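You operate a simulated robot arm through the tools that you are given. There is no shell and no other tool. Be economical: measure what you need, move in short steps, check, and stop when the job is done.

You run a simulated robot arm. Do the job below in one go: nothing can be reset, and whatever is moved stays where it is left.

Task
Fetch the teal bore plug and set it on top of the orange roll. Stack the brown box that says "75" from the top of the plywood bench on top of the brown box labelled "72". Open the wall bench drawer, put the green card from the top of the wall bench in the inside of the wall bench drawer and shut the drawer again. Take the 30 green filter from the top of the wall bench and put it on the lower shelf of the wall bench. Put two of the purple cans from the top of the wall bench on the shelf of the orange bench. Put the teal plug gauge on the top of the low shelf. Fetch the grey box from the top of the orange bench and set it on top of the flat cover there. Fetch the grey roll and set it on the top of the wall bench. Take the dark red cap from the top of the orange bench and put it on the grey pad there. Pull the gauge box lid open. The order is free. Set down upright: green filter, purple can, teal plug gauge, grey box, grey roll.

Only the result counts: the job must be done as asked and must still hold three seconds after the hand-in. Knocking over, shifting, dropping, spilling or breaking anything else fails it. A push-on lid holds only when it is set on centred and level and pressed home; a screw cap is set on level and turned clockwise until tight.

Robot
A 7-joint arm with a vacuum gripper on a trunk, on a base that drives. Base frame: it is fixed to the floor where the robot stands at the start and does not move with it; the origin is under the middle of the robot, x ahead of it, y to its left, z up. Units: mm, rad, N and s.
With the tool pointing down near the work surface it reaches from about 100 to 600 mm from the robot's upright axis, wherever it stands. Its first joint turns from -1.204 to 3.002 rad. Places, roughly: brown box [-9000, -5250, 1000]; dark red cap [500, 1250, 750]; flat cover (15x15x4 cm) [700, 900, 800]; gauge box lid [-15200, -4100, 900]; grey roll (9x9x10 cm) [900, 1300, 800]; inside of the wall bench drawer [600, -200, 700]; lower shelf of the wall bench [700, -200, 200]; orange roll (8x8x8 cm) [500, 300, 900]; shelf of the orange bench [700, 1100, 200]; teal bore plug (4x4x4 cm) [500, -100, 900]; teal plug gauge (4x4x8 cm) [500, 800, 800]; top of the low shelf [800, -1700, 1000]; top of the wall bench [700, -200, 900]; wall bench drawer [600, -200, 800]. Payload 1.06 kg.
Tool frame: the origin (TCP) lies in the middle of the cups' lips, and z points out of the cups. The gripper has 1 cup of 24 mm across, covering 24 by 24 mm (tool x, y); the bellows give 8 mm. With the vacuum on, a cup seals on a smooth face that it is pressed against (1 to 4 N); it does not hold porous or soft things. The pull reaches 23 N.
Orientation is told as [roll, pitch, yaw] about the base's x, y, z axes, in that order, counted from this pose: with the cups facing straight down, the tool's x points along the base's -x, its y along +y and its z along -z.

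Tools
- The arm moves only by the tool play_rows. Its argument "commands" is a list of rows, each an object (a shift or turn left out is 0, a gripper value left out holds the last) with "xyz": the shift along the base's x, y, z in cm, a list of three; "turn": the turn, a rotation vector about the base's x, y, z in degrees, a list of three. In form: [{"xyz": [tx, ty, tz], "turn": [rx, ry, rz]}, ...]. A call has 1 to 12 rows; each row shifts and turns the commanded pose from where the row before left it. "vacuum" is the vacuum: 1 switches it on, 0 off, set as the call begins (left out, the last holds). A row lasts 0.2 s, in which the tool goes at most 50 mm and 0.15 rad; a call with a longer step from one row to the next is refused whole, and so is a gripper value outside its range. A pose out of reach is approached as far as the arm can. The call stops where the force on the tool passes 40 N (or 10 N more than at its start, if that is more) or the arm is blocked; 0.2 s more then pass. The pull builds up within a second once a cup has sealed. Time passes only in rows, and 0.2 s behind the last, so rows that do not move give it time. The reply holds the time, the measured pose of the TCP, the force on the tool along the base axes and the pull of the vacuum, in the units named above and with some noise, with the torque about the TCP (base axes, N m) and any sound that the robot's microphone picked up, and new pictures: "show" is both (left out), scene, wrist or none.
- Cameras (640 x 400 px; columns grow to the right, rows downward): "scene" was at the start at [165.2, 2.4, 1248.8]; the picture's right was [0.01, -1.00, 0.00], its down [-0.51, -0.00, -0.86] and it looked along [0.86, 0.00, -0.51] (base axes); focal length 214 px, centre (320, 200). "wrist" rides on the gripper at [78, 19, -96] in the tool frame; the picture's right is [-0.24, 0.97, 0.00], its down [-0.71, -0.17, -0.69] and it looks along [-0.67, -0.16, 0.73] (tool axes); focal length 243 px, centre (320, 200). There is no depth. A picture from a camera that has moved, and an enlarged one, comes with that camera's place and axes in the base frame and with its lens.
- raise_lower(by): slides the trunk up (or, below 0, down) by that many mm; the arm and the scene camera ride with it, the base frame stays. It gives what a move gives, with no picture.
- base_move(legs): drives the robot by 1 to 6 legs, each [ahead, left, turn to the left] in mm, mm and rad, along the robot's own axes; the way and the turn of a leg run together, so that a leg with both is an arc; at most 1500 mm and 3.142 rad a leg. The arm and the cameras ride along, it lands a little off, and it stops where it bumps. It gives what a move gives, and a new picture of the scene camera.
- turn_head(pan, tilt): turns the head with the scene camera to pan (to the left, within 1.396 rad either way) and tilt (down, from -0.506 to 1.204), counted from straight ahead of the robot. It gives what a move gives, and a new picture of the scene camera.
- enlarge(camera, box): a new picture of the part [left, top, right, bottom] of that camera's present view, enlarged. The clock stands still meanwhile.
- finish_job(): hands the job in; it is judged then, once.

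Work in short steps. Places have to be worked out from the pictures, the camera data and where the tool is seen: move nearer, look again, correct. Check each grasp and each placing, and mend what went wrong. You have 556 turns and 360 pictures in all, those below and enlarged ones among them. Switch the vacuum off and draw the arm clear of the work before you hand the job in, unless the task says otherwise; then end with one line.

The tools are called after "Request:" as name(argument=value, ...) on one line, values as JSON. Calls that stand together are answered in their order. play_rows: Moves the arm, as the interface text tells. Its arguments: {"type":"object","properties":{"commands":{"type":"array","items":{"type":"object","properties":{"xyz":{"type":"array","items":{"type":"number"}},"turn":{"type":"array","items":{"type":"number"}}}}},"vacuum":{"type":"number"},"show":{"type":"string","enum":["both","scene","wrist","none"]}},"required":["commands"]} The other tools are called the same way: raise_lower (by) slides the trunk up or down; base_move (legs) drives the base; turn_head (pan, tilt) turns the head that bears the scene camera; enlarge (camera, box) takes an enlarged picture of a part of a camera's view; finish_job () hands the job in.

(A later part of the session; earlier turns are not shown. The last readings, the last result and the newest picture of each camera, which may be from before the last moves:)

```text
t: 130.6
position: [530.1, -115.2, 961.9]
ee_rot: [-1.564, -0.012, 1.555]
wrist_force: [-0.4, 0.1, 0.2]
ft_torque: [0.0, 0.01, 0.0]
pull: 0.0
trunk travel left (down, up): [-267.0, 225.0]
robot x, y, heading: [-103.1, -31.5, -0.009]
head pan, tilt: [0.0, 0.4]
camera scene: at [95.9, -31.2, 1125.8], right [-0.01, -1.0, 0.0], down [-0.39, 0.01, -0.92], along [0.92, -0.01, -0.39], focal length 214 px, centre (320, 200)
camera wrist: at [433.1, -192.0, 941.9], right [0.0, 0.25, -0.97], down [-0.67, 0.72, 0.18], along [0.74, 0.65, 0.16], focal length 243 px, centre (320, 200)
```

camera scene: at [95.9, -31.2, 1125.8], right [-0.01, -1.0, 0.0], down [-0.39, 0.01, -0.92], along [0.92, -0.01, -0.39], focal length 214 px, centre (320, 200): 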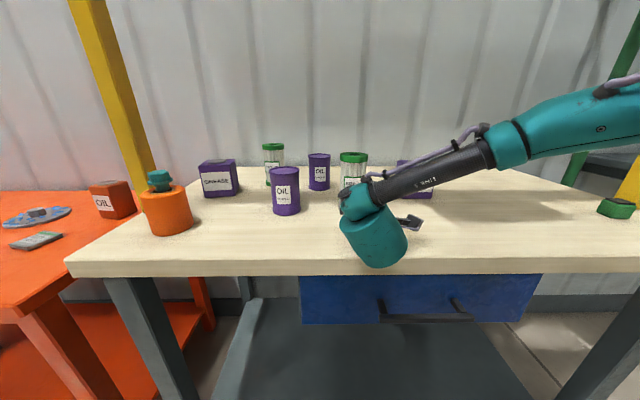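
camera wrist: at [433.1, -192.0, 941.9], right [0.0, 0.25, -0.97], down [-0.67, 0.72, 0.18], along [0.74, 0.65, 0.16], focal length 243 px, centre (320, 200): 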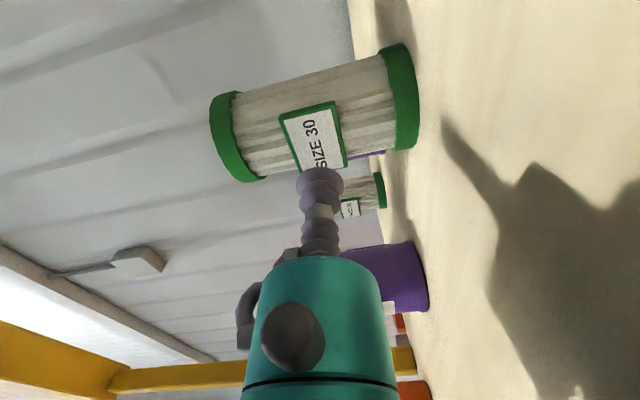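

It's aligned. I'll advance with the vacuum on, gently at the end.

Request:
play_rows(commands=[{"xyz": [2.5, 0, 0.2]}, {"xyz": [1.5, 0, 0]}, {"xyz": [0.5, 0, 0]}, {"xyz": [0.3, 0, 0]}, {"xyz": [0, 0, 0]}], vacuum=1, show="wrist")

```text
t: 131.8
position: [574.7, -117.2, 964.6]
ee_rot: [-1.564, -0.013, 1.555]
wrist_force: [-0.1, 0.4, 0.2]
ft_torque: [0.04, -0.01, 0.01]
pull: 0.0
trunk travel left (down, up): [-267.0, 225.0]
robot x, y, heading: [-109.6, -27.6, -0.014]
head pan, tilt: [0.0, 0.4]
camera wrist: at [479.2, -192.9, 945.7], right [0.0, 0.25, -0.97], down [-0.67, 0.72, 0.18], along [0.74, 0.65, 0.16], focal length 243 px, centre (320, 200)
```

wrist: 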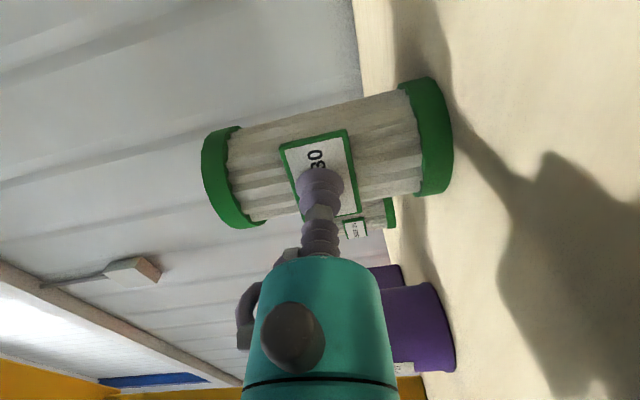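

Request:
enlarge(camera="wrist", box=[260, 110, 400, 240])

```text
3.08 times, centred on (330, 175) of wrist
camera zoom: at [479.2, -192.9, 945.7], right [0.0, 0.25, -0.97], down [-0.67, 0.72, 0.18], along [0.74, 0.65, 0.16], focal length 746 px, centre (289, 277)
```

zoom: 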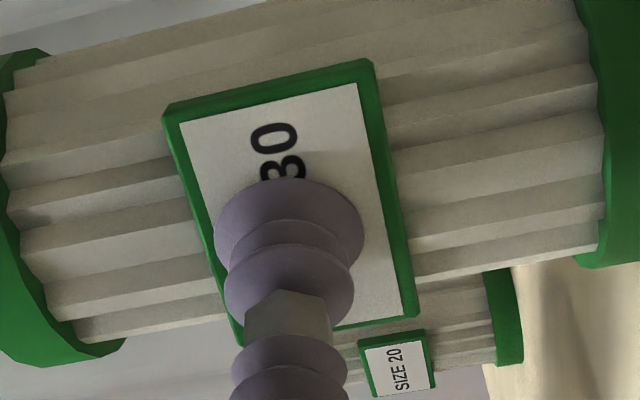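

Request:
play_rows(commands=[{"xyz": [0.3, 0, 0]}, {"xyz": [0.3, 0, 0]}, {"xyz": [0, 0, 0]}, {"xyz": [0, 0, 0]}], show="none")

```text
t: 132.8
position: [581.0, -117.1, 963.1]
ee_rot: [-1.562, -0.013, 1.557]
wrist_force: [-0.8, 0.7, 0.8]
ft_torque: [0.0, 0.03, 0.0]
pull: 0.1
trunk travel left (down, up): [-267.0, 225.0]
robot x, y, heading: [-105.0, -32.0, -0.016]
head pan, tilt: [0.0, 0.4]
```

Request:
play_rows(commands=[{"xyz": [0.25, 0, 0]}, {"xyz": [0.2, 0, 0]}, {"xyz": [0, 0, 0]}, {"xyz": [0, 0, 0]}], show="none")

Request:
enlarge(camera="wrist", box=[260, 110, 400, 240])

```text
t: 133.8
position: [585.4, -117.8, 964.2]
ee_rot: [-1.564, -0.012, 1.555]
wrist_force: [0.3, 0.0, 0.3]
ft_torque: [-0.04, 0.01, 0.02]
pull: 0.1
trunk travel left (down, up): [-267.0, 225.0]
robot x, y, heading: [-104.5, -30.3, -0.013]
head pan, tilt: [0.0, 0.4]
```

```text
3.08 times, centred on (330, 175) of wrist
camera zoom: at [488.7, -192.9, 946.2], right [0.0, 0.25, -0.97], down [-0.67, 0.72, 0.19], along [0.74, 0.65, 0.16], focal length 746 px, centre (289, 277)
```

zoom: 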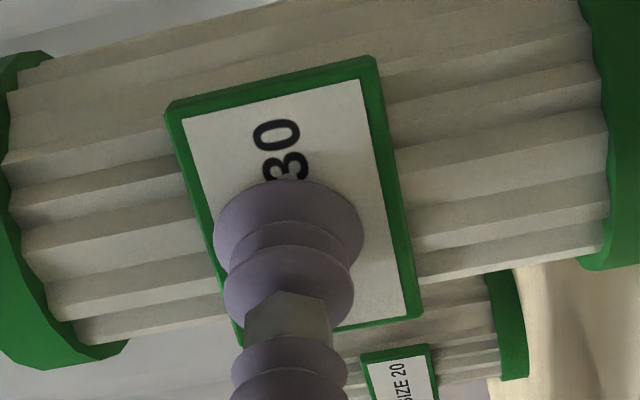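

The label looks unchanged in the picture, so the light filter is sliding ahead of the cup without the force a seal needs. I'll try a brisker short push.

Request:
play_rows(commands=[{"xyz": [1.5, 0, 0]}, {"xyz": [0.5, 0, 0]}, {"xyz": [0, 0, 0]}])

```text
t: 134.6
position: [607.9, -115.8, 965.4]
ee_rot: [-1.564, -0.014, 1.554]
wrist_force: [-1.1, -0.1, -0.2]
ft_torque: [0.0, -0.03, 0.01]
pull: 0.2
trunk travel left (down, up): [-267.0, 225.0]
robot x, y, heading: [-108.1, -28.6, -0.017]
head pan, tilt: [0.0, 0.4]
camera scene: at [95.7, -31.2, 1125.8], right [-0.01, -1.0, 0.0], down [-0.39, 0.01, -0.92], along [0.92, -0.01, -0.39], focal length 214 px, centre (320, 200)
camera wrist: at [510.0, -192.3, 946.6], right [0.0, 0.25, -0.97], down [-0.67, 0.72, 0.19], along [0.74, 0.65, 0.16], focal length 243 px, centre (320, 200)
```

scene: 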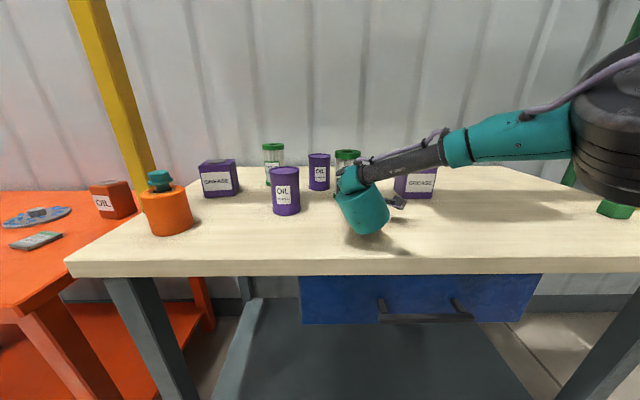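
wrist: 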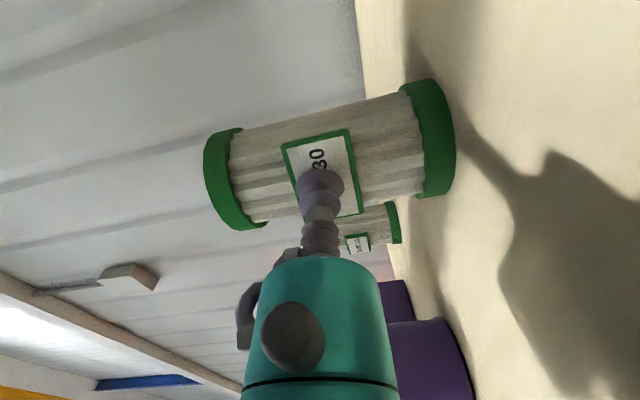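

Still no seal: the label won't take the cup with so little reaction. The orange roll's bore proved to be a solid dark disc, so the filter's top centre may be one too. I'll back off, turn the tool down and try the top.

Request:
play_rows(commands=[{"xyz": [-1, 0, 0]}, {"xyz": [-4, 0, 0]}, {"xyz": [-4.5, 0, 0.5]}, {"xyz": [-4.5, 0, 1]}, {"xyz": [-4.5, 0, 1]}, {"xyz": [-4.5, 0, 1]}, {"xyz": [-4.5, 0, 1]}, {"xyz": [0, 0, 0]}], vacuum=0, show="none")

Request:
base_move(legs=[[-100, 0, 0]])

Request:
raise_lower(by=133)

Request:
play_rows(commands=[{"turn": [8.2, 0, 0]}, {"turn": [8.2, 0, 0]}, {"turn": [8.2, 0, 0]}, {"turn": [8.2, 0, 0]}, {"turn": [8.2, 0, 0]}, {"turn": [8.2, 0, 0]}, {"turn": [8.2, 0, 0]}, {"turn": [8.2, 0, 0]}, {"turn": [8.2, 0, 0]}, {"turn": [8.2, 0, 0]}, {"turn": [8, 0, 0]}, {"xyz": [0, 0, 0]}], show="none")

Request:
play_rows(commands=[{"turn": [0, 8.2, 0]}, {"turn": [0, 8.2, 0]}, {"turn": [0, 8.2, 0]}, {"turn": [0, 8.2, 0]}, {"turn": [0, 8.2, 0]}, {"turn": [0, 8.2, 0]}, {"turn": [0, 8.2, 0]}, {"turn": [0, 8.2, 0]}, {"turn": [0, 8.2, 0]}, {"turn": [0, 8.2, 0]}, {"turn": [0, 8, 0]}, {"xyz": [0, 0, 0]}], show="scene")

```text
t: 136.4
position: [330.7, -118.6, 1010.5]
ee_rot: [-1.564, -0.012, 1.553]
wrist_force: [0.0, -0.7, 0.4]
ft_torque: [-0.03, -0.01, 0.01]
pull: 0.0
trunk travel left (down, up): [-267.0, 225.0]
robot x, y, heading: [-103.7, -32.2, -0.009]
head pan, tilt: [0.0, 0.4]
```

```text
t: 137.5
position: [233.7, -115.6, 1009.7]
ee_rot: [-1.562, -0.013, 1.557]
wrist_force: [-0.3, -0.5, 0.0]
ft_torque: [-0.02, -0.01, -0.02]
pull: 0.0
trunk travel left (down, up): [-267.0, 225.0]
robot x, y, heading: [-203.6, -28.5, -0.011]
head pan, tilt: [0.0, 0.4]
camera scene: at [-3.0, -29.5, 1125.9], right [-0.01, -1.0, 0.0], down [-0.39, 0.0, -0.92], along [0.92, -0.01, -0.39], focal length 214 px, centre (320, 200)
```

scene: 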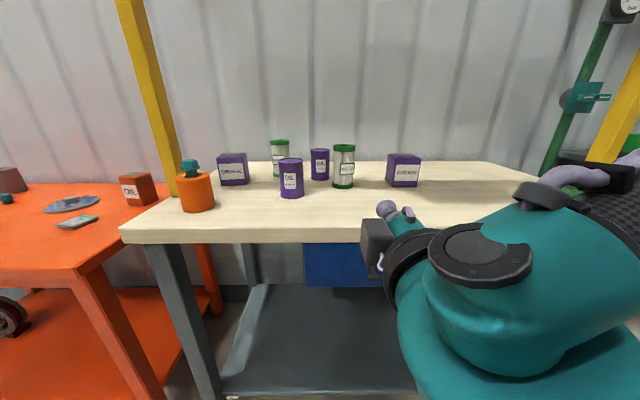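

```text
t: 139.1
position: [233.4, -114.5, 1142.9]
ee_rot: [-1.563, -0.014, 1.556]
wrist_force: [-0.3, 0.0, -0.1]
ft_torque: [-0.01, -0.02, 0.0]
pull: 0.0
trunk travel left (down, up): [-400.0, 92.0]
robot x, y, heading: [-204.7, -25.3, -0.012]
head pan, tilt: [0.0, 0.4]
```

```text
t: 141.7
position: [233.7, -114.8, 1143.8]
ee_rot: [0.822, -1.551, -0.816]
wrist_force: [0.0, 0.4, -0.3]
ft_torque: [0.01, 0.01, 0.02]
pull: 0.1
trunk travel left (down, up): [-400.0, 92.0]
robot x, y, heading: [-203.0, -27.3, -0.015]
head pan, tilt: [0.0, 0.4]
```

```text
t: 144.3
position: [234.3, -115.2, 1141.9]
ee_rot: [0.008, 0.015, -0.011]
wrist_force: [-0.4, 0.2, 0.3]
ft_torque: [0.02, -0.04, -0.05]
pull: 0.1
trunk travel left (down, up): [-400.0, 92.0]
robot x, y, heading: [-203.7, -29.1, -0.009]
head pan, tilt: [0.0, 0.4]
camera scene: at [-36.9, -29.2, 1261.0], right [-0.01, -1.0, 0.0], down [-0.39, 0.0, -0.92], along [0.92, -0.01, -0.39], focal length 214 px, centre (320, 200)
```

scene: 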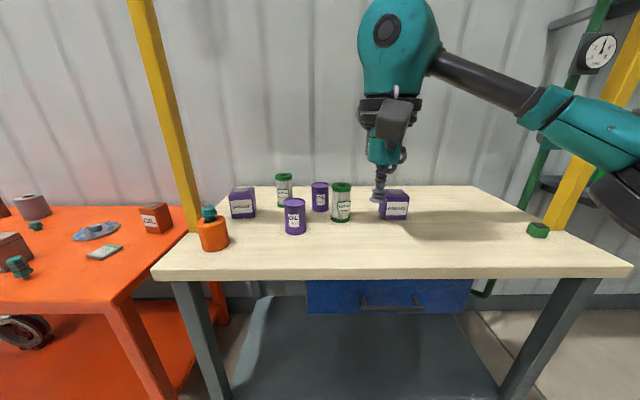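

The filter now stands near (645, -115). I'll drive forward to get it within reach with the tool pointing down.

Request:
base_move(legs=[[260, 0, 0]])

Request:
play_rows(commands=[{"xyz": [3, 0, 0], "turn": [-0.4, -0.8, 0.6]}, {"xyz": [3, 0, 0]}, {"xyz": [0, 0, 0]}], show="wrist")

```text
t: 146.2
position: [487.7, -119.5, 1141.8]
ee_rot: [0.006, 0.013, -0.016]
wrist_force: [0.4, -0.6, 0.5]
ft_torque: [0.0, 0.0, 0.0]
pull: 0.0
trunk travel left (down, up): [-400.0, 92.0]
robot x, y, heading: [49.4, -31.0, -0.019]
head pan, tilt: [0.0, 0.4]
camera scene: at [217.1, -33.1, 1260.9], right [-0.01, -1.0, 0.0], down [-0.39, 0.01, -0.92], along [0.92, -0.01, -0.39], focal length 214 px, centre (320, 200)
```

scene: 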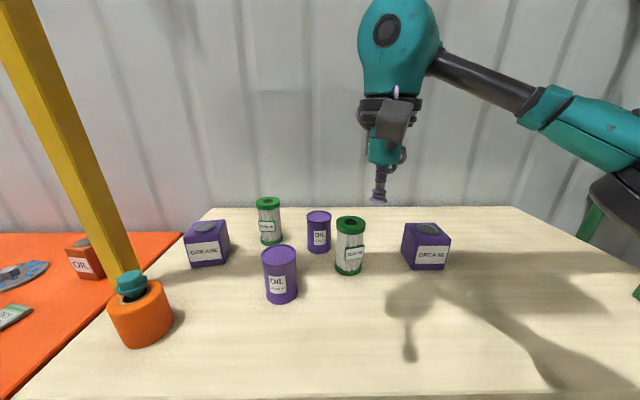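

```text
t: 147.0
position: [546.8, -119.3, 1143.1]
ee_rot: [0.0, -0.003, -0.005]
wrist_force: [0.2, -0.3, 0.1]
ft_torque: [0.02, 0.01, 0.02]
pull: 0.0
trunk travel left (down, up): [-400.0, 92.0]
robot x, y, heading: [48.3, -34.6, -0.015]
head pan, tilt: [0.0, 0.4]
camera wrist: at [468.3, -99.8, 1239.3], right [0.24, 0.97, 0.0], down [0.71, -0.18, 0.69], along [0.67, -0.17, -0.73], focal length 243 px, centre (320, 200)
```

wrist: 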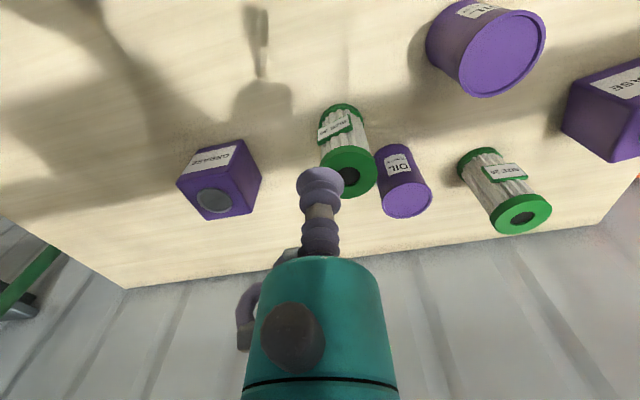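

The filter top is at about (635, -110). I'll move over it.

Request:
play_rows(commands=[{"xyz": [3, 0.3, -1]}, {"xyz": [3, 0.3, -1.5]}, {"xyz": [2.8, 0.3, -2.5]}, {"xyz": [0, 0, -2.5]}, {"xyz": [0, 0, 0]}], show="wrist")

Request:
enlarge(camera="wrist", box=[260, 80, 420, 210])

```text
t: 148.2
position: [633.2, -110.5, 1068.4]
ee_rot: [0.0, -0.002, -0.005]
wrist_force: [0.0, 0.3, 0.2]
ft_torque: [-0.01, 0.01, 0.0]
pull: 0.1
trunk travel left (down, up): [-400.0, 92.0]
robot x, y, heading: [50.6, -31.0, -0.012]
head pan, tilt: [0.0, 0.4]
camera wrist: at [556.1, -90.8, 1164.5], right [0.24, 0.97, 0.0], down [0.71, -0.18, 0.69], along [0.67, -0.17, -0.73], focal length 243 px, centre (320, 200)
```

wrist: 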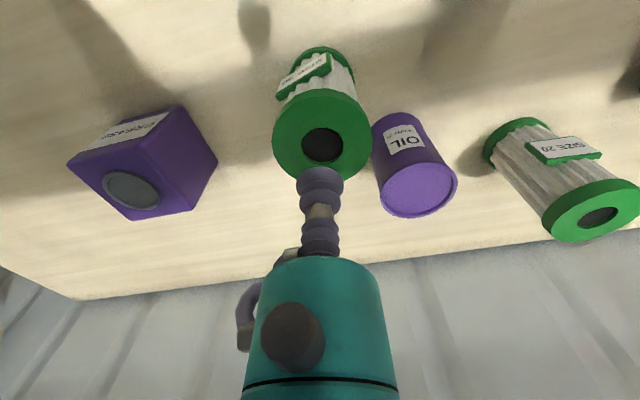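

```text
3.08 times, centred on (340, 145) of wrist
camera zoom: at [556.1, -90.8, 1164.5], right [0.24, 0.97, 0.0], down [0.71, -0.18, 0.69], along [0.67, -0.17, -0.73], focal length 746 px, centre (258, 369)
```

zoom: 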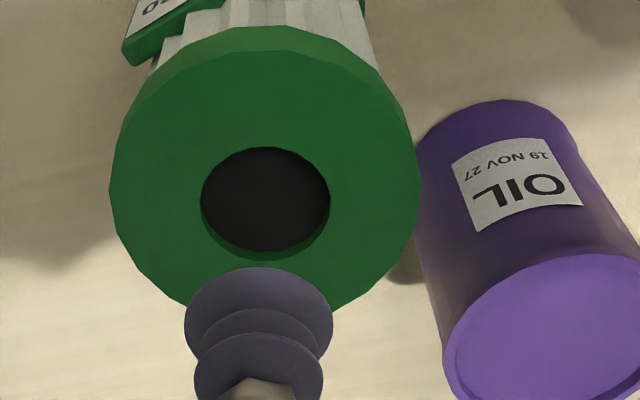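

The top has a shallow dark recess about 31 mm wide, wider than the cup, so I can seal on its floor if I'm centred. I'll approach and re-centre.

Request:
play_rows(commands=[{"xyz": [0.5, 0, -1.5]}, {"xyz": [0.1, 0, -1.5]}, {"xyz": [0, 0, 0]}], show="none")

Request:
enlarge(camera="wrist", box=[260, 80, 400, 210])

```text
t: 149.0
position: [640.4, -110.3, 1037.2]
ee_rot: [0.001, -0.001, -0.006]
wrist_force: [-0.3, 0.3, -0.6]
ft_torque: [0.0, 0.0, 0.0]
pull: 0.0
trunk travel left (down, up): [-400.0, 92.0]
robot x, y, heading: [47.6, -33.9, -0.01]
head pan, tilt: [0.0, 0.4]
```

```text
3.08 times, centred on (330, 145) of wrist
camera zoom: at [563.1, -90.3, 1133.7], right [0.24, 0.97, 0.0], down [0.71, -0.18, 0.69], along [0.67, -0.16, -0.73], focal length 746 px, centre (289, 369)
```

zoom: 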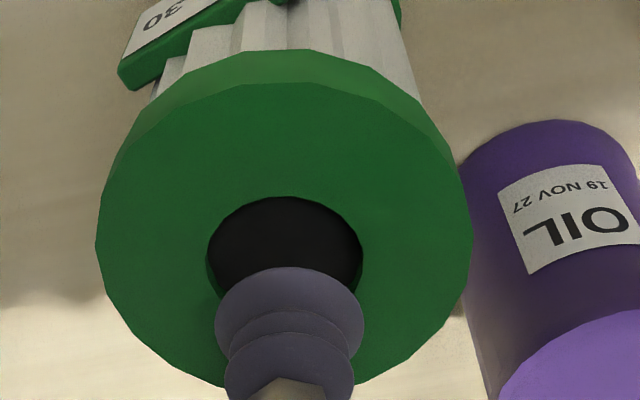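

Request:
play_rows(commands=[{"xyz": [0, 0.05, -0.6]}, {"xyz": [0, 0, -0.4]}, {"xyz": [0, 0, 0]}], vacuum=1, show="none")

Request:
enlarge(camera="wrist", box=[270, 120, 370, 220])

```text
t: 149.8
position: [640.7, -109.8, 1027.9]
ee_rot: [0.0, 0.0, -0.005]
wrist_force: [0.1, 0.0, 0.4]
ft_torque: [0.01, 0.0, -0.01]
pull: 23.3
trunk travel left (down, up): [-400.0, 92.0]
robot x, y, heading: [48.7, -35.0, -0.014]
head pan, tilt: [0.0, 0.4]
```

```text
4.00 times, centred on (320, 170) of wrist
camera zoom: at [562.4, -90.0, 1123.8], right [0.24, 0.97, 0.0], down [0.71, -0.18, 0.68], along [0.66, -0.17, -0.73], focal length 970 px, centre (320, 320)
```

zoom: 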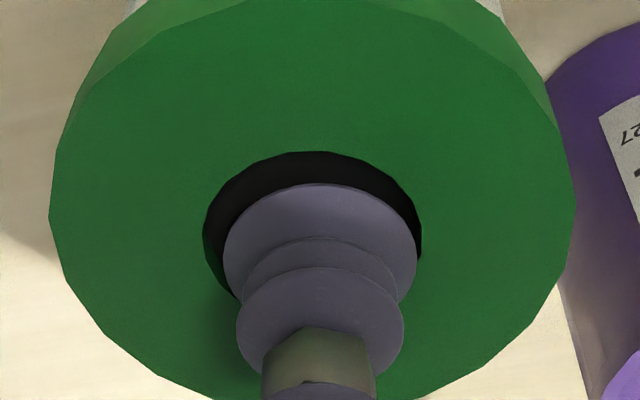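

It sealed in the recess. I'll lift it clear of the neighbours and back away from the bench.

Request:
play_rows(commands=[{"xyz": [0, 0, 0.5]}, {"xyz": [0, 0, 2]}, {"xyz": [0, 0, 3]}, {"xyz": [0, 0, 4]}, {"xyz": [0, 0, 4]}, {"xyz": [0, 0, 0]}], show="none")

Request:
base_move(legs=[[-650, 0, 0]])

```text
t: 151.2
position: [626.5, -112.6, 1153.9]
ee_rot: [0.001, -0.001, -0.009]
wrist_force: [0.1, 0.5, -2.9]
ft_torque: [0.01, -0.01, -0.02]
pull: 23.0
out of reach, approached as far as the arm can: row 4, 5
trunk travel left (down, up): [-400.0, 92.0]
robot x, y, heading: [50.7, -32.7, -0.02]
head pan, tilt: [0.0, 0.4]
```

```text
t: 154.8
position: [-13.0, -100.7, 1153.9]
ee_rot: [0.001, 0.001, 0.0]
wrist_force: [-0.9, -1.1, -2.4]
ft_torque: [0.0, -0.02, -0.01]
pull: 22.7
trunk travel left (down, up): [-400.0, 92.0]
robot x, y, heading: [-595.6, -28.2, -0.005]
head pan, tilt: [0.0, 0.4]
camera scene: at [-424.2, -25.3, 1261.0], right [0.0, -1.0, 0.0], down [-0.39, 0.0, -0.92], along [0.92, 0.0, -0.39], focal length 214 px, centre (320, 200)
```

scene: 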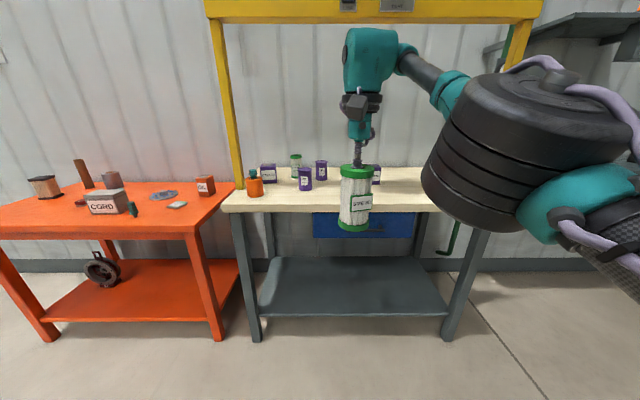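

I'll lower the trunk fully and then the arm, out here in free space, to see how the arm looks at shelf height.

Request:
play_rows(commands=[{"xyz": [-3.5, 0, 0]}, {"xyz": [-3.5, 0, 0]}, {"xyz": [-3, 0, 0]}, {"xyz": [0, 0, 0]}], show="none")

Request:
raise_lower(by=-400)

Request:
play_rows(commands=[{"xyz": [0, 0, -4.5]}, {"xyz": [0, 0, -4.5]}, {"xyz": [0, 0, -4.5]}, {"xyz": [0, 0, -4.5]}, {"xyz": [0, 0, -4.5]}, {"xyz": [0, 0, -4.5]}, {"xyz": [0, 0, -4.5]}, {"xyz": [0, 0, -4.5]}, {"xyz": [0, 0, -3.5]}, {"xyz": [0, 0, 0]}], show="scene")

```text
t: 155.8
position: [-112.7, -99.5, 1155.0]
ee_rot: [0.003, -0.001, -0.001]
wrist_force: [0.1, -0.1, -2.2]
ft_torque: [0.0, 0.01, -0.05]
pull: 23.1
trunk travel left (down, up): [-400.0, 92.0]
robot x, y, heading: [-594.3, -24.9, -0.003]
head pan, tilt: [0.0, 0.4]
```

```text
t: 159.6
position: [-113.1, -101.2, 754.6]
ee_rot: [-0.001, -0.002, 0.0]
wrist_force: [-0.7, -0.6, -1.8]
ft_torque: [0.01, 0.0, 0.0]
pull: 23.0
trunk travel left (down, up): [0.0, 492.0]
robot x, y, heading: [-591.4, -25.9, -0.004]
head pan, tilt: [0.0, 0.4]
```

```text
t: 161.8
position: [-113.7, -102.2, 357.1]
ee_rot: [0.002, -0.003, 0.001]
wrist_force: [0.9, 0.3, -2.0]
ft_torque: [0.0, 0.03, 0.01]
pull: 23.1
trunk travel left (down, up): [0.0, 492.0]
robot x, y, heading: [-593.1, -28.6, -0.006]
head pan, tilt: [0.0, 0.4]
camera scene: at [-309.6, -25.7, 853.1], right [0.0, -1.0, 0.0], down [-0.39, 0.0, -0.92], along [0.92, 0.0, -0.39], focal length 214 px, centre (320, 200)
```

scene: 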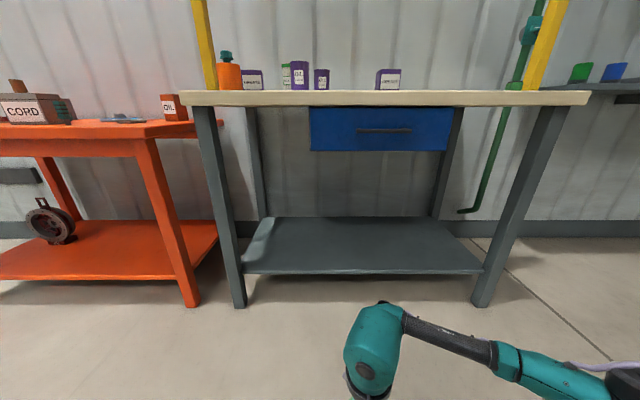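

The arm hangs low nicely, with the wrist well below the drawer. Shelf is at z≈200 with its front edge at x≈427. I'll raise the filter 3 cm and drive it in over the shelf.

Request:
play_rows(commands=[{"xyz": [0, 0, 3]}, {"xyz": [0, 0, 0]}], show="none")

Request:
turn_head(pan=-0.1, tilt=0.7)

Request:
base_move(legs=[[480, 0, 0]])

```text
t: 162.4
position: [-115.1, -101.9, 391.3]
ee_rot: [-0.001, -0.002, -0.001]
wrist_force: [-1.1, -0.5, -2.4]
ft_torque: [-0.04, -0.02, 0.02]
pull: 22.5
trunk travel left (down, up): [0.0, 492.0]
robot x, y, heading: [-595.0, -19.9, -0.006]
head pan, tilt: [0.0, 0.4]
```

```text
t: 163.2
position: [-114.6, -101.3, 389.2]
ee_rot: [0.001, -0.001, 0.001]
wrist_force: [0.5, 1.2, -2.8]
ft_torque: [0.0, 0.03, -0.03]
pull: 23.1
trunk travel left (down, up): [0.0, 492.0]
robot x, y, heading: [-588.3, -26.0, -0.0]
head pan, tilt: [-0.099, 0.7]
camera scene: at [-317.7, -34.1, 826.3], right [-0.1, -0.99, 0.0], down [-0.64, 0.07, -0.77], along [0.76, -0.08, -0.64], focal length 214 px, centre (320, 200)
```

scene: 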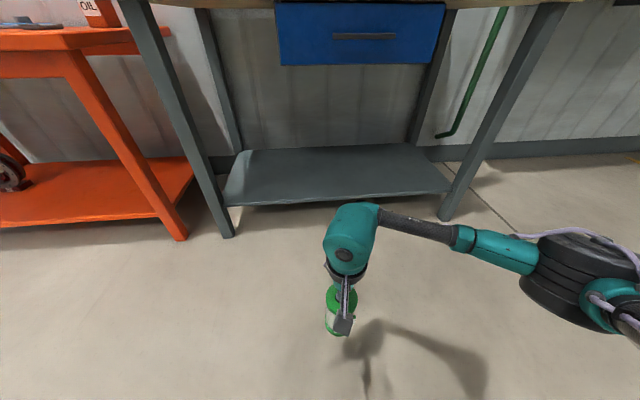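

```text
t: 166.0
position: [347.5, -107.9, 390.7]
ee_rot: [0.0, -0.002, -0.005]
wrist_force: [0.7, -0.2, -1.8]
ft_torque: [0.02, -0.01, -0.03]
pull: 22.6
trunk travel left (down, up): [0.0, 492.0]
robot x, y, heading: [-127.7, -31.0, -0.011]
head pan, tilt: [-0.099, 0.7]
camera scene: at [145.6, -39.2, 826.2], right [-0.11, -0.99, 0.0], down [-0.64, 0.07, -0.76], along [0.76, -0.08, -0.64], focal length 214 px, centre (320, 200)
```

scene: 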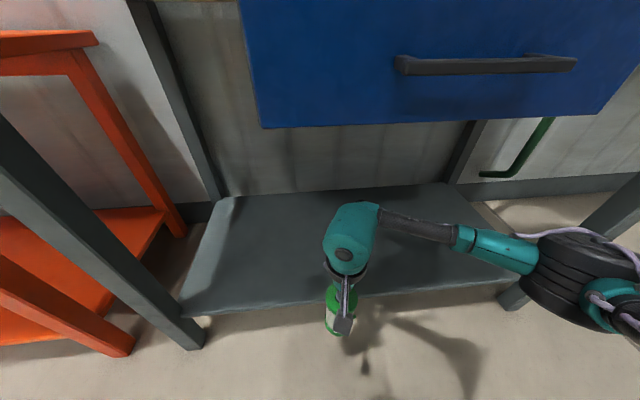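

The clearance is fine all round. I'll drive the last 150 mm in.

Request:
base_move(legs=[[155, 0, 0]])

Request:
play_rows(commands=[{"xyz": [0, 0, -1.5]}, {"xyz": [0, 0, -1]}, {"xyz": [0, 0, 0]}], show="wrist")

```text
t: 167.3
position: [501.5, -109.8, 390.4]
ee_rot: [0.001, -0.001, -0.008]
wrist_force: [-0.9, -0.2, -2.4]
ft_torque: [0.02, 0.0, 0.01]
pull: 23.0
trunk travel left (down, up): [0.0, 492.0]
robot x, y, heading: [22.9, -29.8, -0.012]
head pan, tilt: [-0.099, 0.7]
camera scene: at [298.7, -41.3, 826.2], right [-0.11, -0.99, 0.0], down [-0.64, 0.07, -0.76], along [0.76, -0.09, -0.64], focal length 214 px, centre (320, 200)
```

scene: 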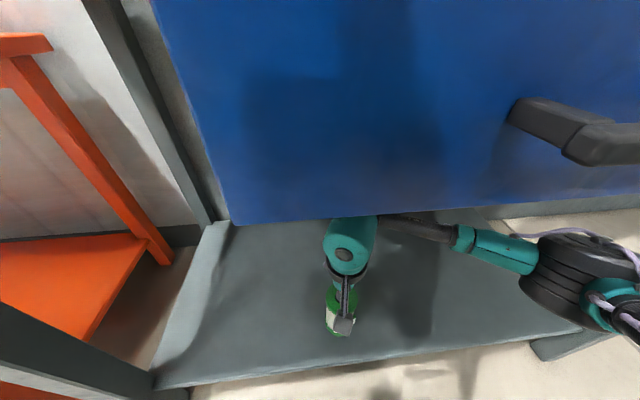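

```text
t: 168.2
position: [501.6, -112.1, 365.0]
ee_rot: [0.001, -0.001, -0.008]
wrist_force: [0.3, 0.5, -1.9]
ft_torque: [0.0, -0.03, -0.01]
pull: 23.0
trunk travel left (down, up): [0.0, 492.0]
robot x, y, heading: [25.6, -36.1, -0.012]
head pan, tilt: [-0.099, 0.7]
camera wrist: at [423.1, -91.6, 460.9], right [0.24, 0.97, 0.0], down [0.71, -0.18, 0.69], along [0.67, -0.17, -0.73], focal length 243 px, centre (320, 200)
```

wrist: 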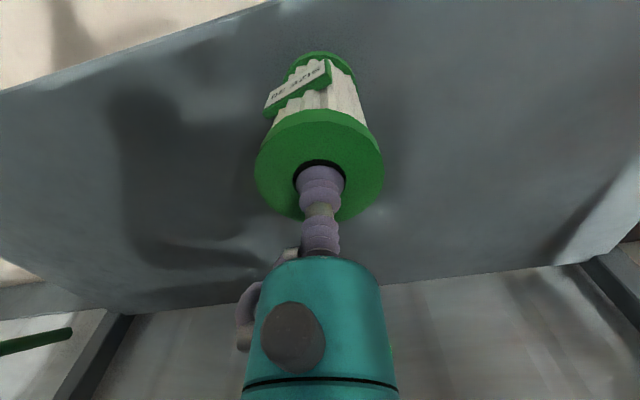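

The filter is well over the shelf. I'll lower it until contact.

Request:
play_rows(commands=[{"xyz": [0, 0, -1]}, {"xyz": [0, 0, -0.6]}, {"xyz": [0, 0, -0.4]}, {"xyz": [0, 0, -0.4]}, {"xyz": [0, 0, 0]}], show="none")

Request:
play_rows(commands=[{"xyz": [0, 0, -0.4]}, {"xyz": [0, 0, -0.4]}, {"xyz": [0, 0, 0]}], show="wrist")

```text
t: 169.3
position: [500.8, -110.9, 340.2]
ee_rot: [0.002, -0.001, -0.007]
wrist_force: [1.3, -0.6, -2.2]
ft_torque: [0.0, 0.01, 0.02]
pull: 23.1
trunk travel left (down, up): [0.0, 492.0]
robot x, y, heading: [21.6, -32.5, -0.013]
head pan, tilt: [-0.099, 0.7]
```

```text
t: 170.2
position: [501.4, -109.8, 333.5]
ee_rot: [0.003, 0.0, -0.007]
wrist_force: [0.4, -0.3, -1.8]
ft_torque: [0.02, 0.0, 0.04]
pull: 22.9
trunk travel left (down, up): [0.0, 492.0]
robot x, y, heading: [26.1, -35.1, -0.011]
head pan, tilt: [-0.099, 0.7]
camera wrist: at [422.3, -90.6, 428.9], right [0.24, 0.97, 0.0], down [0.71, -0.18, 0.69], along [0.67, -0.17, -0.73], focal length 243 px, centre (320, 200)
```

wrist: 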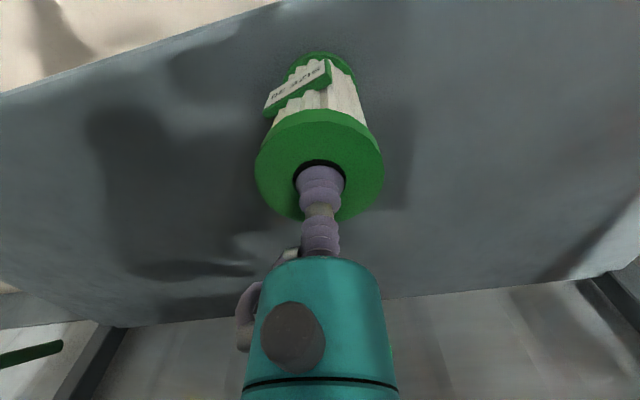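

Request:
play_rows(commands=[{"xyz": [0, 0, -0.4]}, {"xyz": [0, 0, -0.4]}, {"xyz": [0, 0, -0.4]}, {"xyz": [0, 0, 0]}], show="none")

```text
t: 171.2
position: [501.1, -108.8, 322.9]
ee_rot: [0.003, -0.002, -0.007]
wrist_force: [-0.4, 3.1, 17.3]
ft_torque: [0.0, 0.03, -0.03]
pull: 23.4
trunk travel left (down, up): [0.0, 492.0]
robot x, y, heading: [24.9, -30.2, -0.01]
head pan, tilt: [-0.099, 0.7]
```

It's down on the shelf. I'll ease off, release and lift.

Request:
play_rows(commands=[{"xyz": [0, 0, 0.25]}, {"xyz": [0, 0, 0]}, {"xyz": [0, 0, 0]}, {"xyz": [0, 0, 0]}, {"xyz": [0, 0, 0.4]}, {"xyz": [0, 0, 1.5]}, {"xyz": [0, 0, 3]}, {"xyz": [0, 0, 2]}, {"xyz": [0, 0, 0]}], vacuum=0, show="wrist")

```text
t: 173.2
position: [500.5, -109.9, 393.5]
ee_rot: [0.003, -0.002, -0.007]
wrist_force: [-0.3, 0.4, 0.6]
ft_torque: [-0.04, 0.0, -0.01]
pull: 0.0
trunk travel left (down, up): [0.0, 492.0]
robot x, y, heading: [20.5, -32.9, -0.014]
head pan, tilt: [-0.099, 0.7]
camera wrist: at [422.5, -90.5, 489.6], right [0.24, 0.97, 0.0], down [0.71, -0.18, 0.69], along [0.67, -0.17, -0.73], focal length 243 px, centre (320, 200)
```

wrist: 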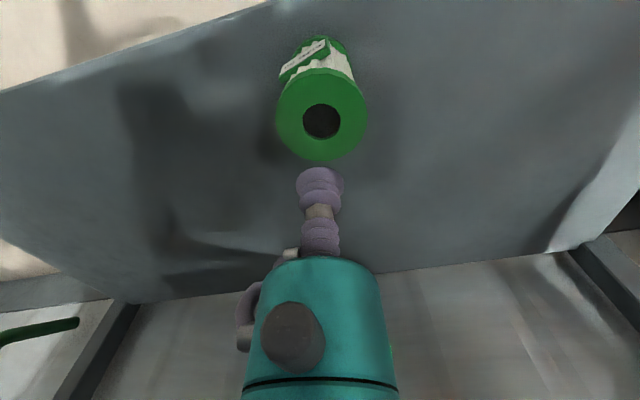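

The filter stands upright on the shelf. I'll back out and raise everything, ready for the oil cans.

Request:
base_move(legs=[[-620, 0, 0]])

Request:
play_rows(commands=[{"xyz": [0, 0, 4.5]}, {"xyz": [0, 0, 4.5]}, {"xyz": [0, 0, 4.5]}, {"xyz": [0, 0, 4.5]}, {"xyz": [0, 0, 4.5]}, {"xyz": [0, 0, 4.5]}, {"xyz": [0, 0, 4.5]}, {"xyz": [0, 0, 4]}, {"xyz": [0, 0, 0]}], show="none")

Request:
raise_lower(by=400)

Request:
turn_head(pan=0.1, tilt=0.5)

Request:
base_move(legs=[[600, 120, 0]])

Request:
play_rows(commands=[{"xyz": [0, 0, 0]}], show="wrist")

```text
t: 176.7
position: [-122.3, -104.3, 392.6]
ee_rot: [0.002, -0.001, -0.009]
wrist_force: [-0.6, 0.7, -1.0]
ft_torque: [0.01, -0.01, 0.0]
pull: 0.1
trunk travel left (down, up): [0.0, 492.0]
robot x, y, heading: [-597.7, -21.7, -0.015]
head pan, tilt: [-0.099, 0.7]
camera scene: at [-325.5, -33.8, 826.2], right [-0.11, -0.99, 0.0], down [-0.64, 0.07, -0.76], along [0.76, -0.09, -0.64], focal length 214 px, centre (320, 200)
```

scene: 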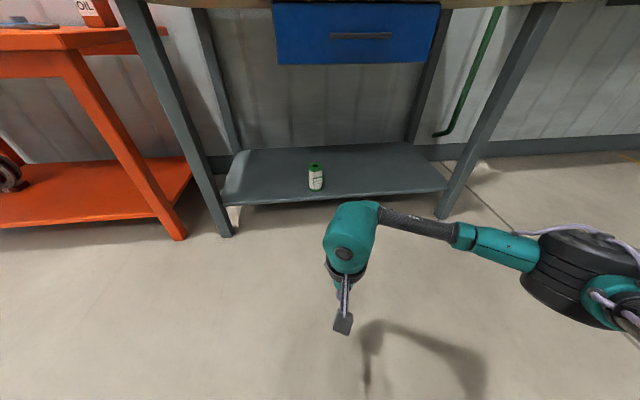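

```text
t: 178.7
position: [-122.8, -103.9, 750.6]
ee_rot: [0.001, -0.001, -0.009]
wrist_force: [-0.4, -0.3, -1.0]
ft_torque: [-0.02, -0.04, -0.03]
pull: 0.1
trunk travel left (down, up): [0.0, 492.0]
robot x, y, heading: [-602.7, -26.3, -0.014]
head pan, tilt: [-0.099, 0.7]
```

```text
t: 182.5
position: [-123.2, -103.1, 1148.5]
ee_rot: [0.002, -0.001, -0.009]
wrist_force: [0.9, 0.5, -0.2]
ft_torque: [-0.02, 0.0, 0.01]
pull: 0.1
trunk travel left (down, up): [-400.0, 92.0]
robot x, y, heading: [-601.6, -23.4, -0.013]
head pan, tilt: [-0.099, 0.7]
```

```text
t: 183.2
position: [-124.3, -103.5, 1147.4]
ee_rot: [0.001, -0.003, -0.008]
wrist_force: [0.8, 0.1, -0.3]
ft_torque: [0.0, 0.03, 0.01]
pull: 0.1
trunk travel left (down, up): [-400.0, 92.0]
robot x, y, heading: [-600.4, -26.2, -0.013]
head pan, tilt: [0.099, 0.499]
camera scene: at [-433.7, -14.9, 1251.8], right [0.08, -1.0, 0.0], down [-0.48, -0.04, -0.88], along [0.87, 0.07, -0.48], focal length 214 px, centre (320, 200)
```

scene: 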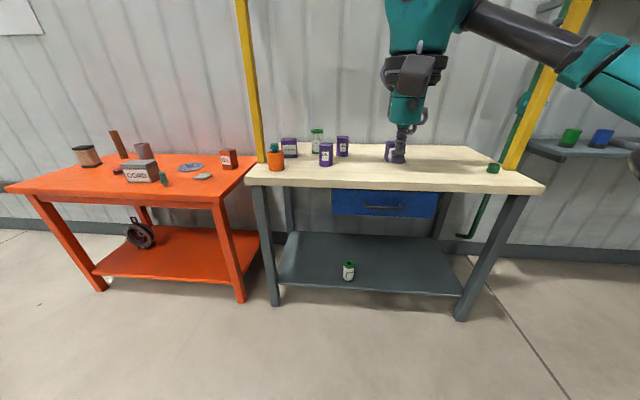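

```text
t: 186.7
position: [496.8, 17.4, 1148.3]
ee_rot: [0.002, -0.003, 0.002]
wrist_force: [0.0, 0.6, -0.1]
ft_torque: [-0.03, -0.01, -0.03]
pull: 0.1
trunk travel left (down, up): [-400.0, 92.0]
robot x, y, heading: [20.6, 89.1, -0.004]
head pan, tilt: [0.099, 0.499]
camera scene: at [185.4, 102.6, 1251.8], right [0.1, -1.0, 0.0], down [-0.48, -0.05, -0.88], along [0.87, 0.08, -0.48], focal length 214 px, centre (320, 200)
```

scene: 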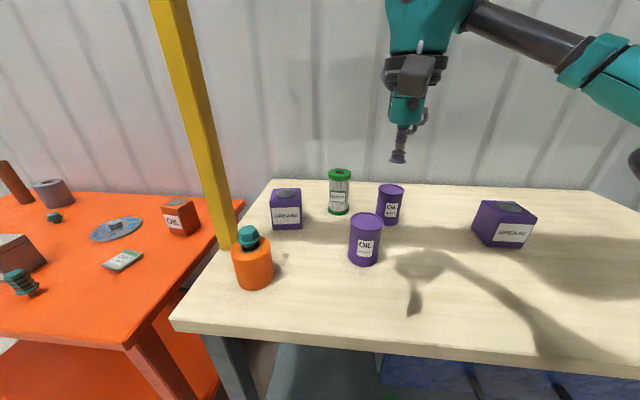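

```text
t: 187.1
position: [496.0, 17.0, 1149.2]
ee_rot: [0.002, -0.002, 0.001]
wrist_force: [-0.2, 0.2, -0.5]
ft_torque: [0.0, -0.01, 0.0]
pull: 0.2
trunk travel left (down, up): [-400.0, 92.0]
robot x, y, heading: [22.4, 90.1, -0.002]
head pan, tilt: [0.099, 0.499]
camera wrist: at [417.8, 36.7, 1244.2], right [0.23, 0.97, 0.0], down [0.71, -0.17, 0.69], along [0.67, -0.16, -0.73], focal length 243 px, centre (320, 200)
```

wrist: 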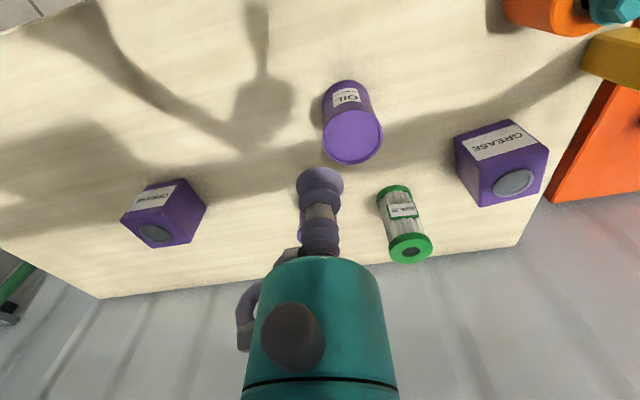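

The near oil can's top is at about (553, 42, ~1005). I'll move above it.

Request:
play_rows(commands=[{"xyz": [3, 1.3, -2]}, {"xyz": [2.7, 1.2, -3.5]}, {"xyz": [0, 0, -4]}, {"xyz": [0, 0, -1.5]}, {"xyz": [0, 0, 0]}], show="wrist")

Request:
enlarge(camera="wrist", box=[240, 60, 400, 210])

```text
t: 188.3
position: [553.5, 38.3, 1038.5]
ee_rot: [0.002, -0.004, 0.002]
wrist_force: [0.1, -0.2, 0.2]
ft_torque: [-0.02, -0.01, 0.01]
pull: 0.0
trunk travel left (down, up): [-400.0, 92.0]
robot x, y, heading: [19.5, 95.0, -0.003]
head pan, tilt: [0.099, 0.499]
camera wrist: at [475.2, 58.4, 1133.8], right [0.23, 0.97, 0.0], down [0.71, -0.17, 0.69], along [0.67, -0.16, -0.73], focal length 243 px, centre (320, 200)
```

wrist: 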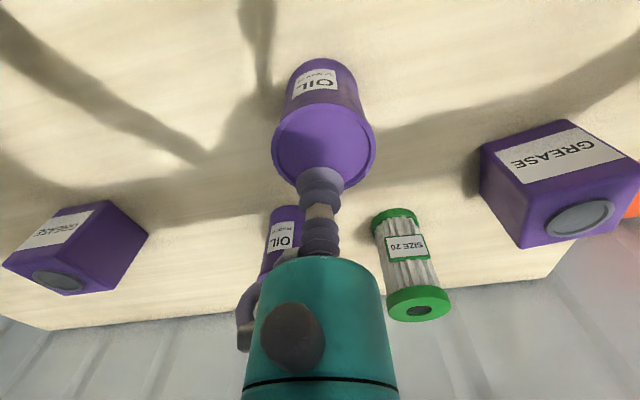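

```text
2.67 times, centred on (320, 135) of wrist
camera zoom: at [475.2, 58.4, 1133.8], right [0.23, 0.97, 0.0], down [0.71, -0.17, 0.69], along [0.67, -0.16, -0.73], focal length 647 px, centre (320, 373)
```

zoom: 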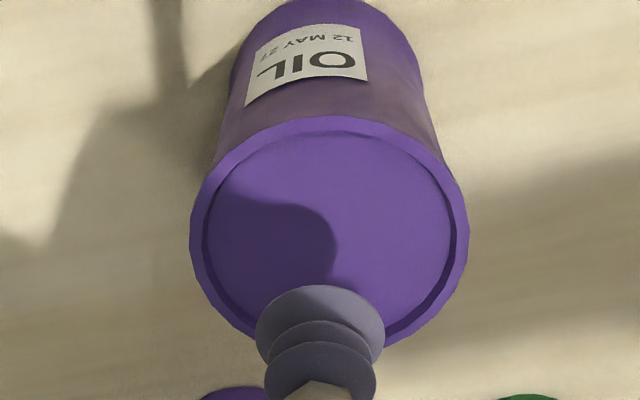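

Request:
play_rows(commands=[{"xyz": [0, 0.35, -1.5]}, {"xyz": [0, 0, -0.8]}, {"xyz": [0, 0, -0.5]}, {"xyz": [0, 0, -0.3]}, {"xyz": [0, 0, 0]}, {"xyz": [0, 0, 0]}], vacuum=1, show="wrist")

```text
t: 189.7
position: [553.3, 43.3, 1007.4]
ee_rot: [0.003, -0.003, 0.001]
wrist_force: [0.4, 0.1, -0.3]
ft_torque: [0.0, 0.01, 0.02]
pull: 0.1
trunk travel left (down, up): [-400.0, 92.0]
robot x, y, heading: [20.6, 92.5, -0.003]
head pan, tilt: [0.099, 0.499]
camera wrist: at [474.3, 62.9, 1104.0], right [0.23, 0.97, 0.0], down [0.71, -0.17, 0.69], along [0.67, -0.16, -0.73], focal length 243 px, centre (320, 200)
```

wrist: 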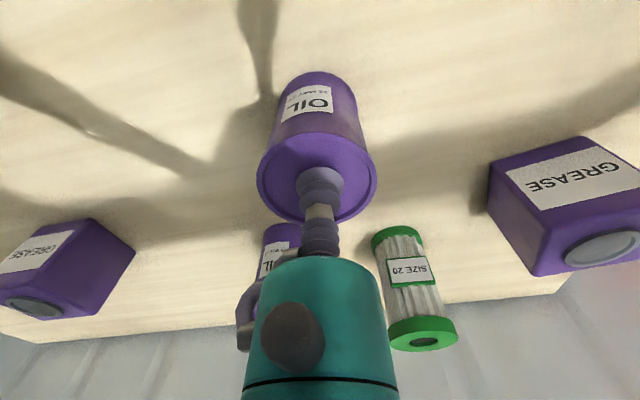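

Request:
play_rows(commands=[{"xyz": [0, 0, -0.4]}, {"xyz": [0, 0, -0.3]}, {"xyz": [0, 0, -0.3]}, {"xyz": [0, 0, 0]}, {"xyz": [0, 0, 0]}], show="none")

```text
t: 190.9
position: [553.4, 45.2, 998.8]
ee_rot: [0.001, -0.005, 0.001]
wrist_force: [-0.9, 0.7, 11.1]
ft_torque: [0.0, 0.01, 0.02]
pull: 22.7
trunk travel left (down, up): [-400.0, 92.0]
robot x, y, heading: [17.8, 91.2, -0.004]
head pan, tilt: [0.099, 0.499]
```

It sealed. I'll lift the can, back away and lower everything for the orange bench shelf.

Request:
play_rows(commands=[{"xyz": [0, 0, 0.5]}, {"xyz": [0, 0, 2]}, {"xyz": [0, 0, 4]}, {"xyz": [-1, 0, 4]}, {"xyz": [-3, -2, 2]}, {"xyz": [0, 0, 0]}], show="none")

Request:
base_move(legs=[[-620, 0, 0], [0, 1150, 0]])

Request:
raise_lower(by=-400)

```text
t: 192.3
position: [514.1, 28.8, 1118.8]
ee_rot: [0.001, -0.002, 0.002]
wrist_force: [0.2, -0.9, -3.9]
ft_torque: [0.01, 0.05, 0.0]
pull: 23.0
trunk travel left (down, up): [-400.0, 92.0]
robot x, y, heading: [20.5, 91.5, -0.003]
head pan, tilt: [0.099, 0.499]
```

```text
t: 201.2
position: [-132.9, 1174.2, 1119.1]
ee_rot: [0.0, -0.002, 0.045]
wrist_force: [0.9, -0.6, -4.3]
ft_torque: [-0.02, 0.03, -0.03]
pull: 22.8
trunk travel left (down, up): [-400.0, 92.0]
robot x, y, heading: [-630.0, 1211.1, 0.045]
head pan, tilt: [0.099, 0.499]
camera scene: at [-464.3, 1232.8, 1251.8], right [0.14, -0.99, 0.0], down [-0.47, -0.07, -0.88], along [0.87, 0.12, -0.48], focal length 214 px, centre (320, 200)
```

scene: 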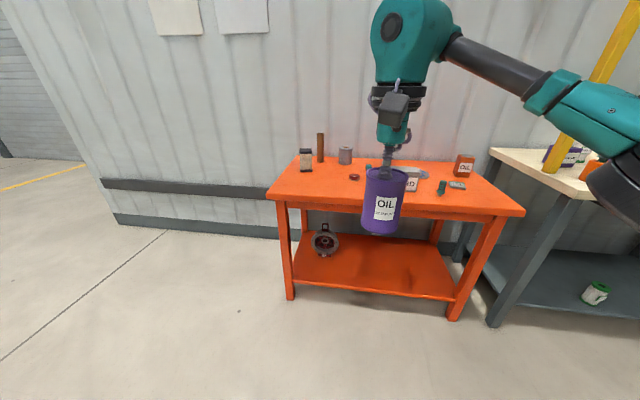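

```text
t: 205.0
position: [-134.2, 1173.5, 719.7]
ee_rot: [0.002, -0.003, 0.048]
wrist_force: [-0.2, 0.5, -4.0]
ft_torque: [-0.01, 0.03, 0.01]
pull: 22.9
trunk travel left (down, up): [0.0, 492.0]
robot x, y, heading: [-628.9, 1217.0, 0.045]
head pan, tilt: [0.099, 0.499]
```

Request:
base_move(legs=[[0, 20, -0.045]])

Request:
play_rows(commands=[{"xyz": [0, 0, -4.5]}, {"xyz": [0, 0, -4.5]}, {"xyz": [0, 0, -4.5]}, {"xyz": [0, 0, -4.5]}, {"xyz": [0, 0, -4.5]}, {"xyz": [0, 0, -4.5]}, {"xyz": [0, 0, -4.5]}, {"xyz": [0, 0, -4.5]}, {"xyz": [0, 0, -1]}, {"xyz": [0, 0, 0]}], show="scene")

```text
t: 205.8
position: [-135.9, 1172.4, 718.7]
ee_rot: [0.003, -0.002, 0.004]
wrist_force: [0.2, 0.1, -3.8]
ft_torque: [-0.01, 0.02, -0.02]
pull: 23.0
trunk travel left (down, up): [0.0, 492.0]
robot x, y, heading: [-628.1, 1233.9, 0.002]
head pan, tilt: [0.099, 0.499]
camera scene: at [-349.8, 1245.4, 843.9], right [0.1, -1.0, 0.0], down [-0.48, -0.05, -0.88], along [0.87, 0.09, -0.48], focal length 214 px, centre (320, 200)
```

scene: 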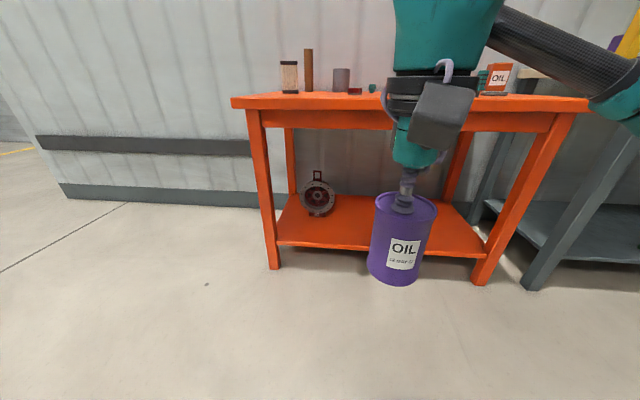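

```text
t: 208.0
position: [-136.6, 1172.4, 349.7]
ee_rot: [0.003, -0.003, 0.004]
wrist_force: [-0.1, 1.1, -4.1]
ft_torque: [0.01, 0.01, 0.01]
pull: 23.3
trunk travel left (down, up): [0.0, 492.0]
robot x, y, heading: [-634.7, 1236.7, -0.001]
head pan, tilt: [0.099, 0.499]
camera scene: at [-349.8, 1245.4, 843.9], right [0.1, -1.0, 0.0], down [-0.48, -0.05, -0.88], along [0.87, 0.09, -0.48], focal length 214 px, centre (320, 200)
```

scene: 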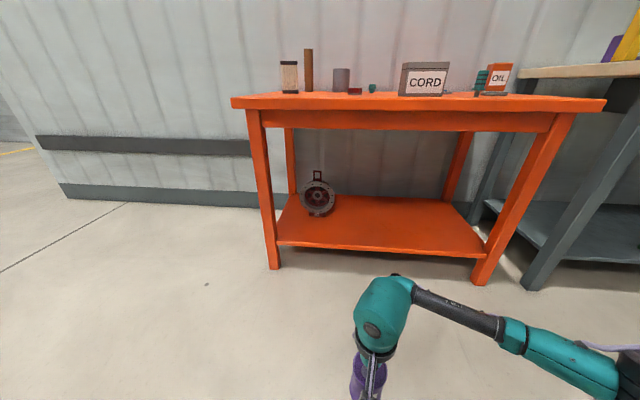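

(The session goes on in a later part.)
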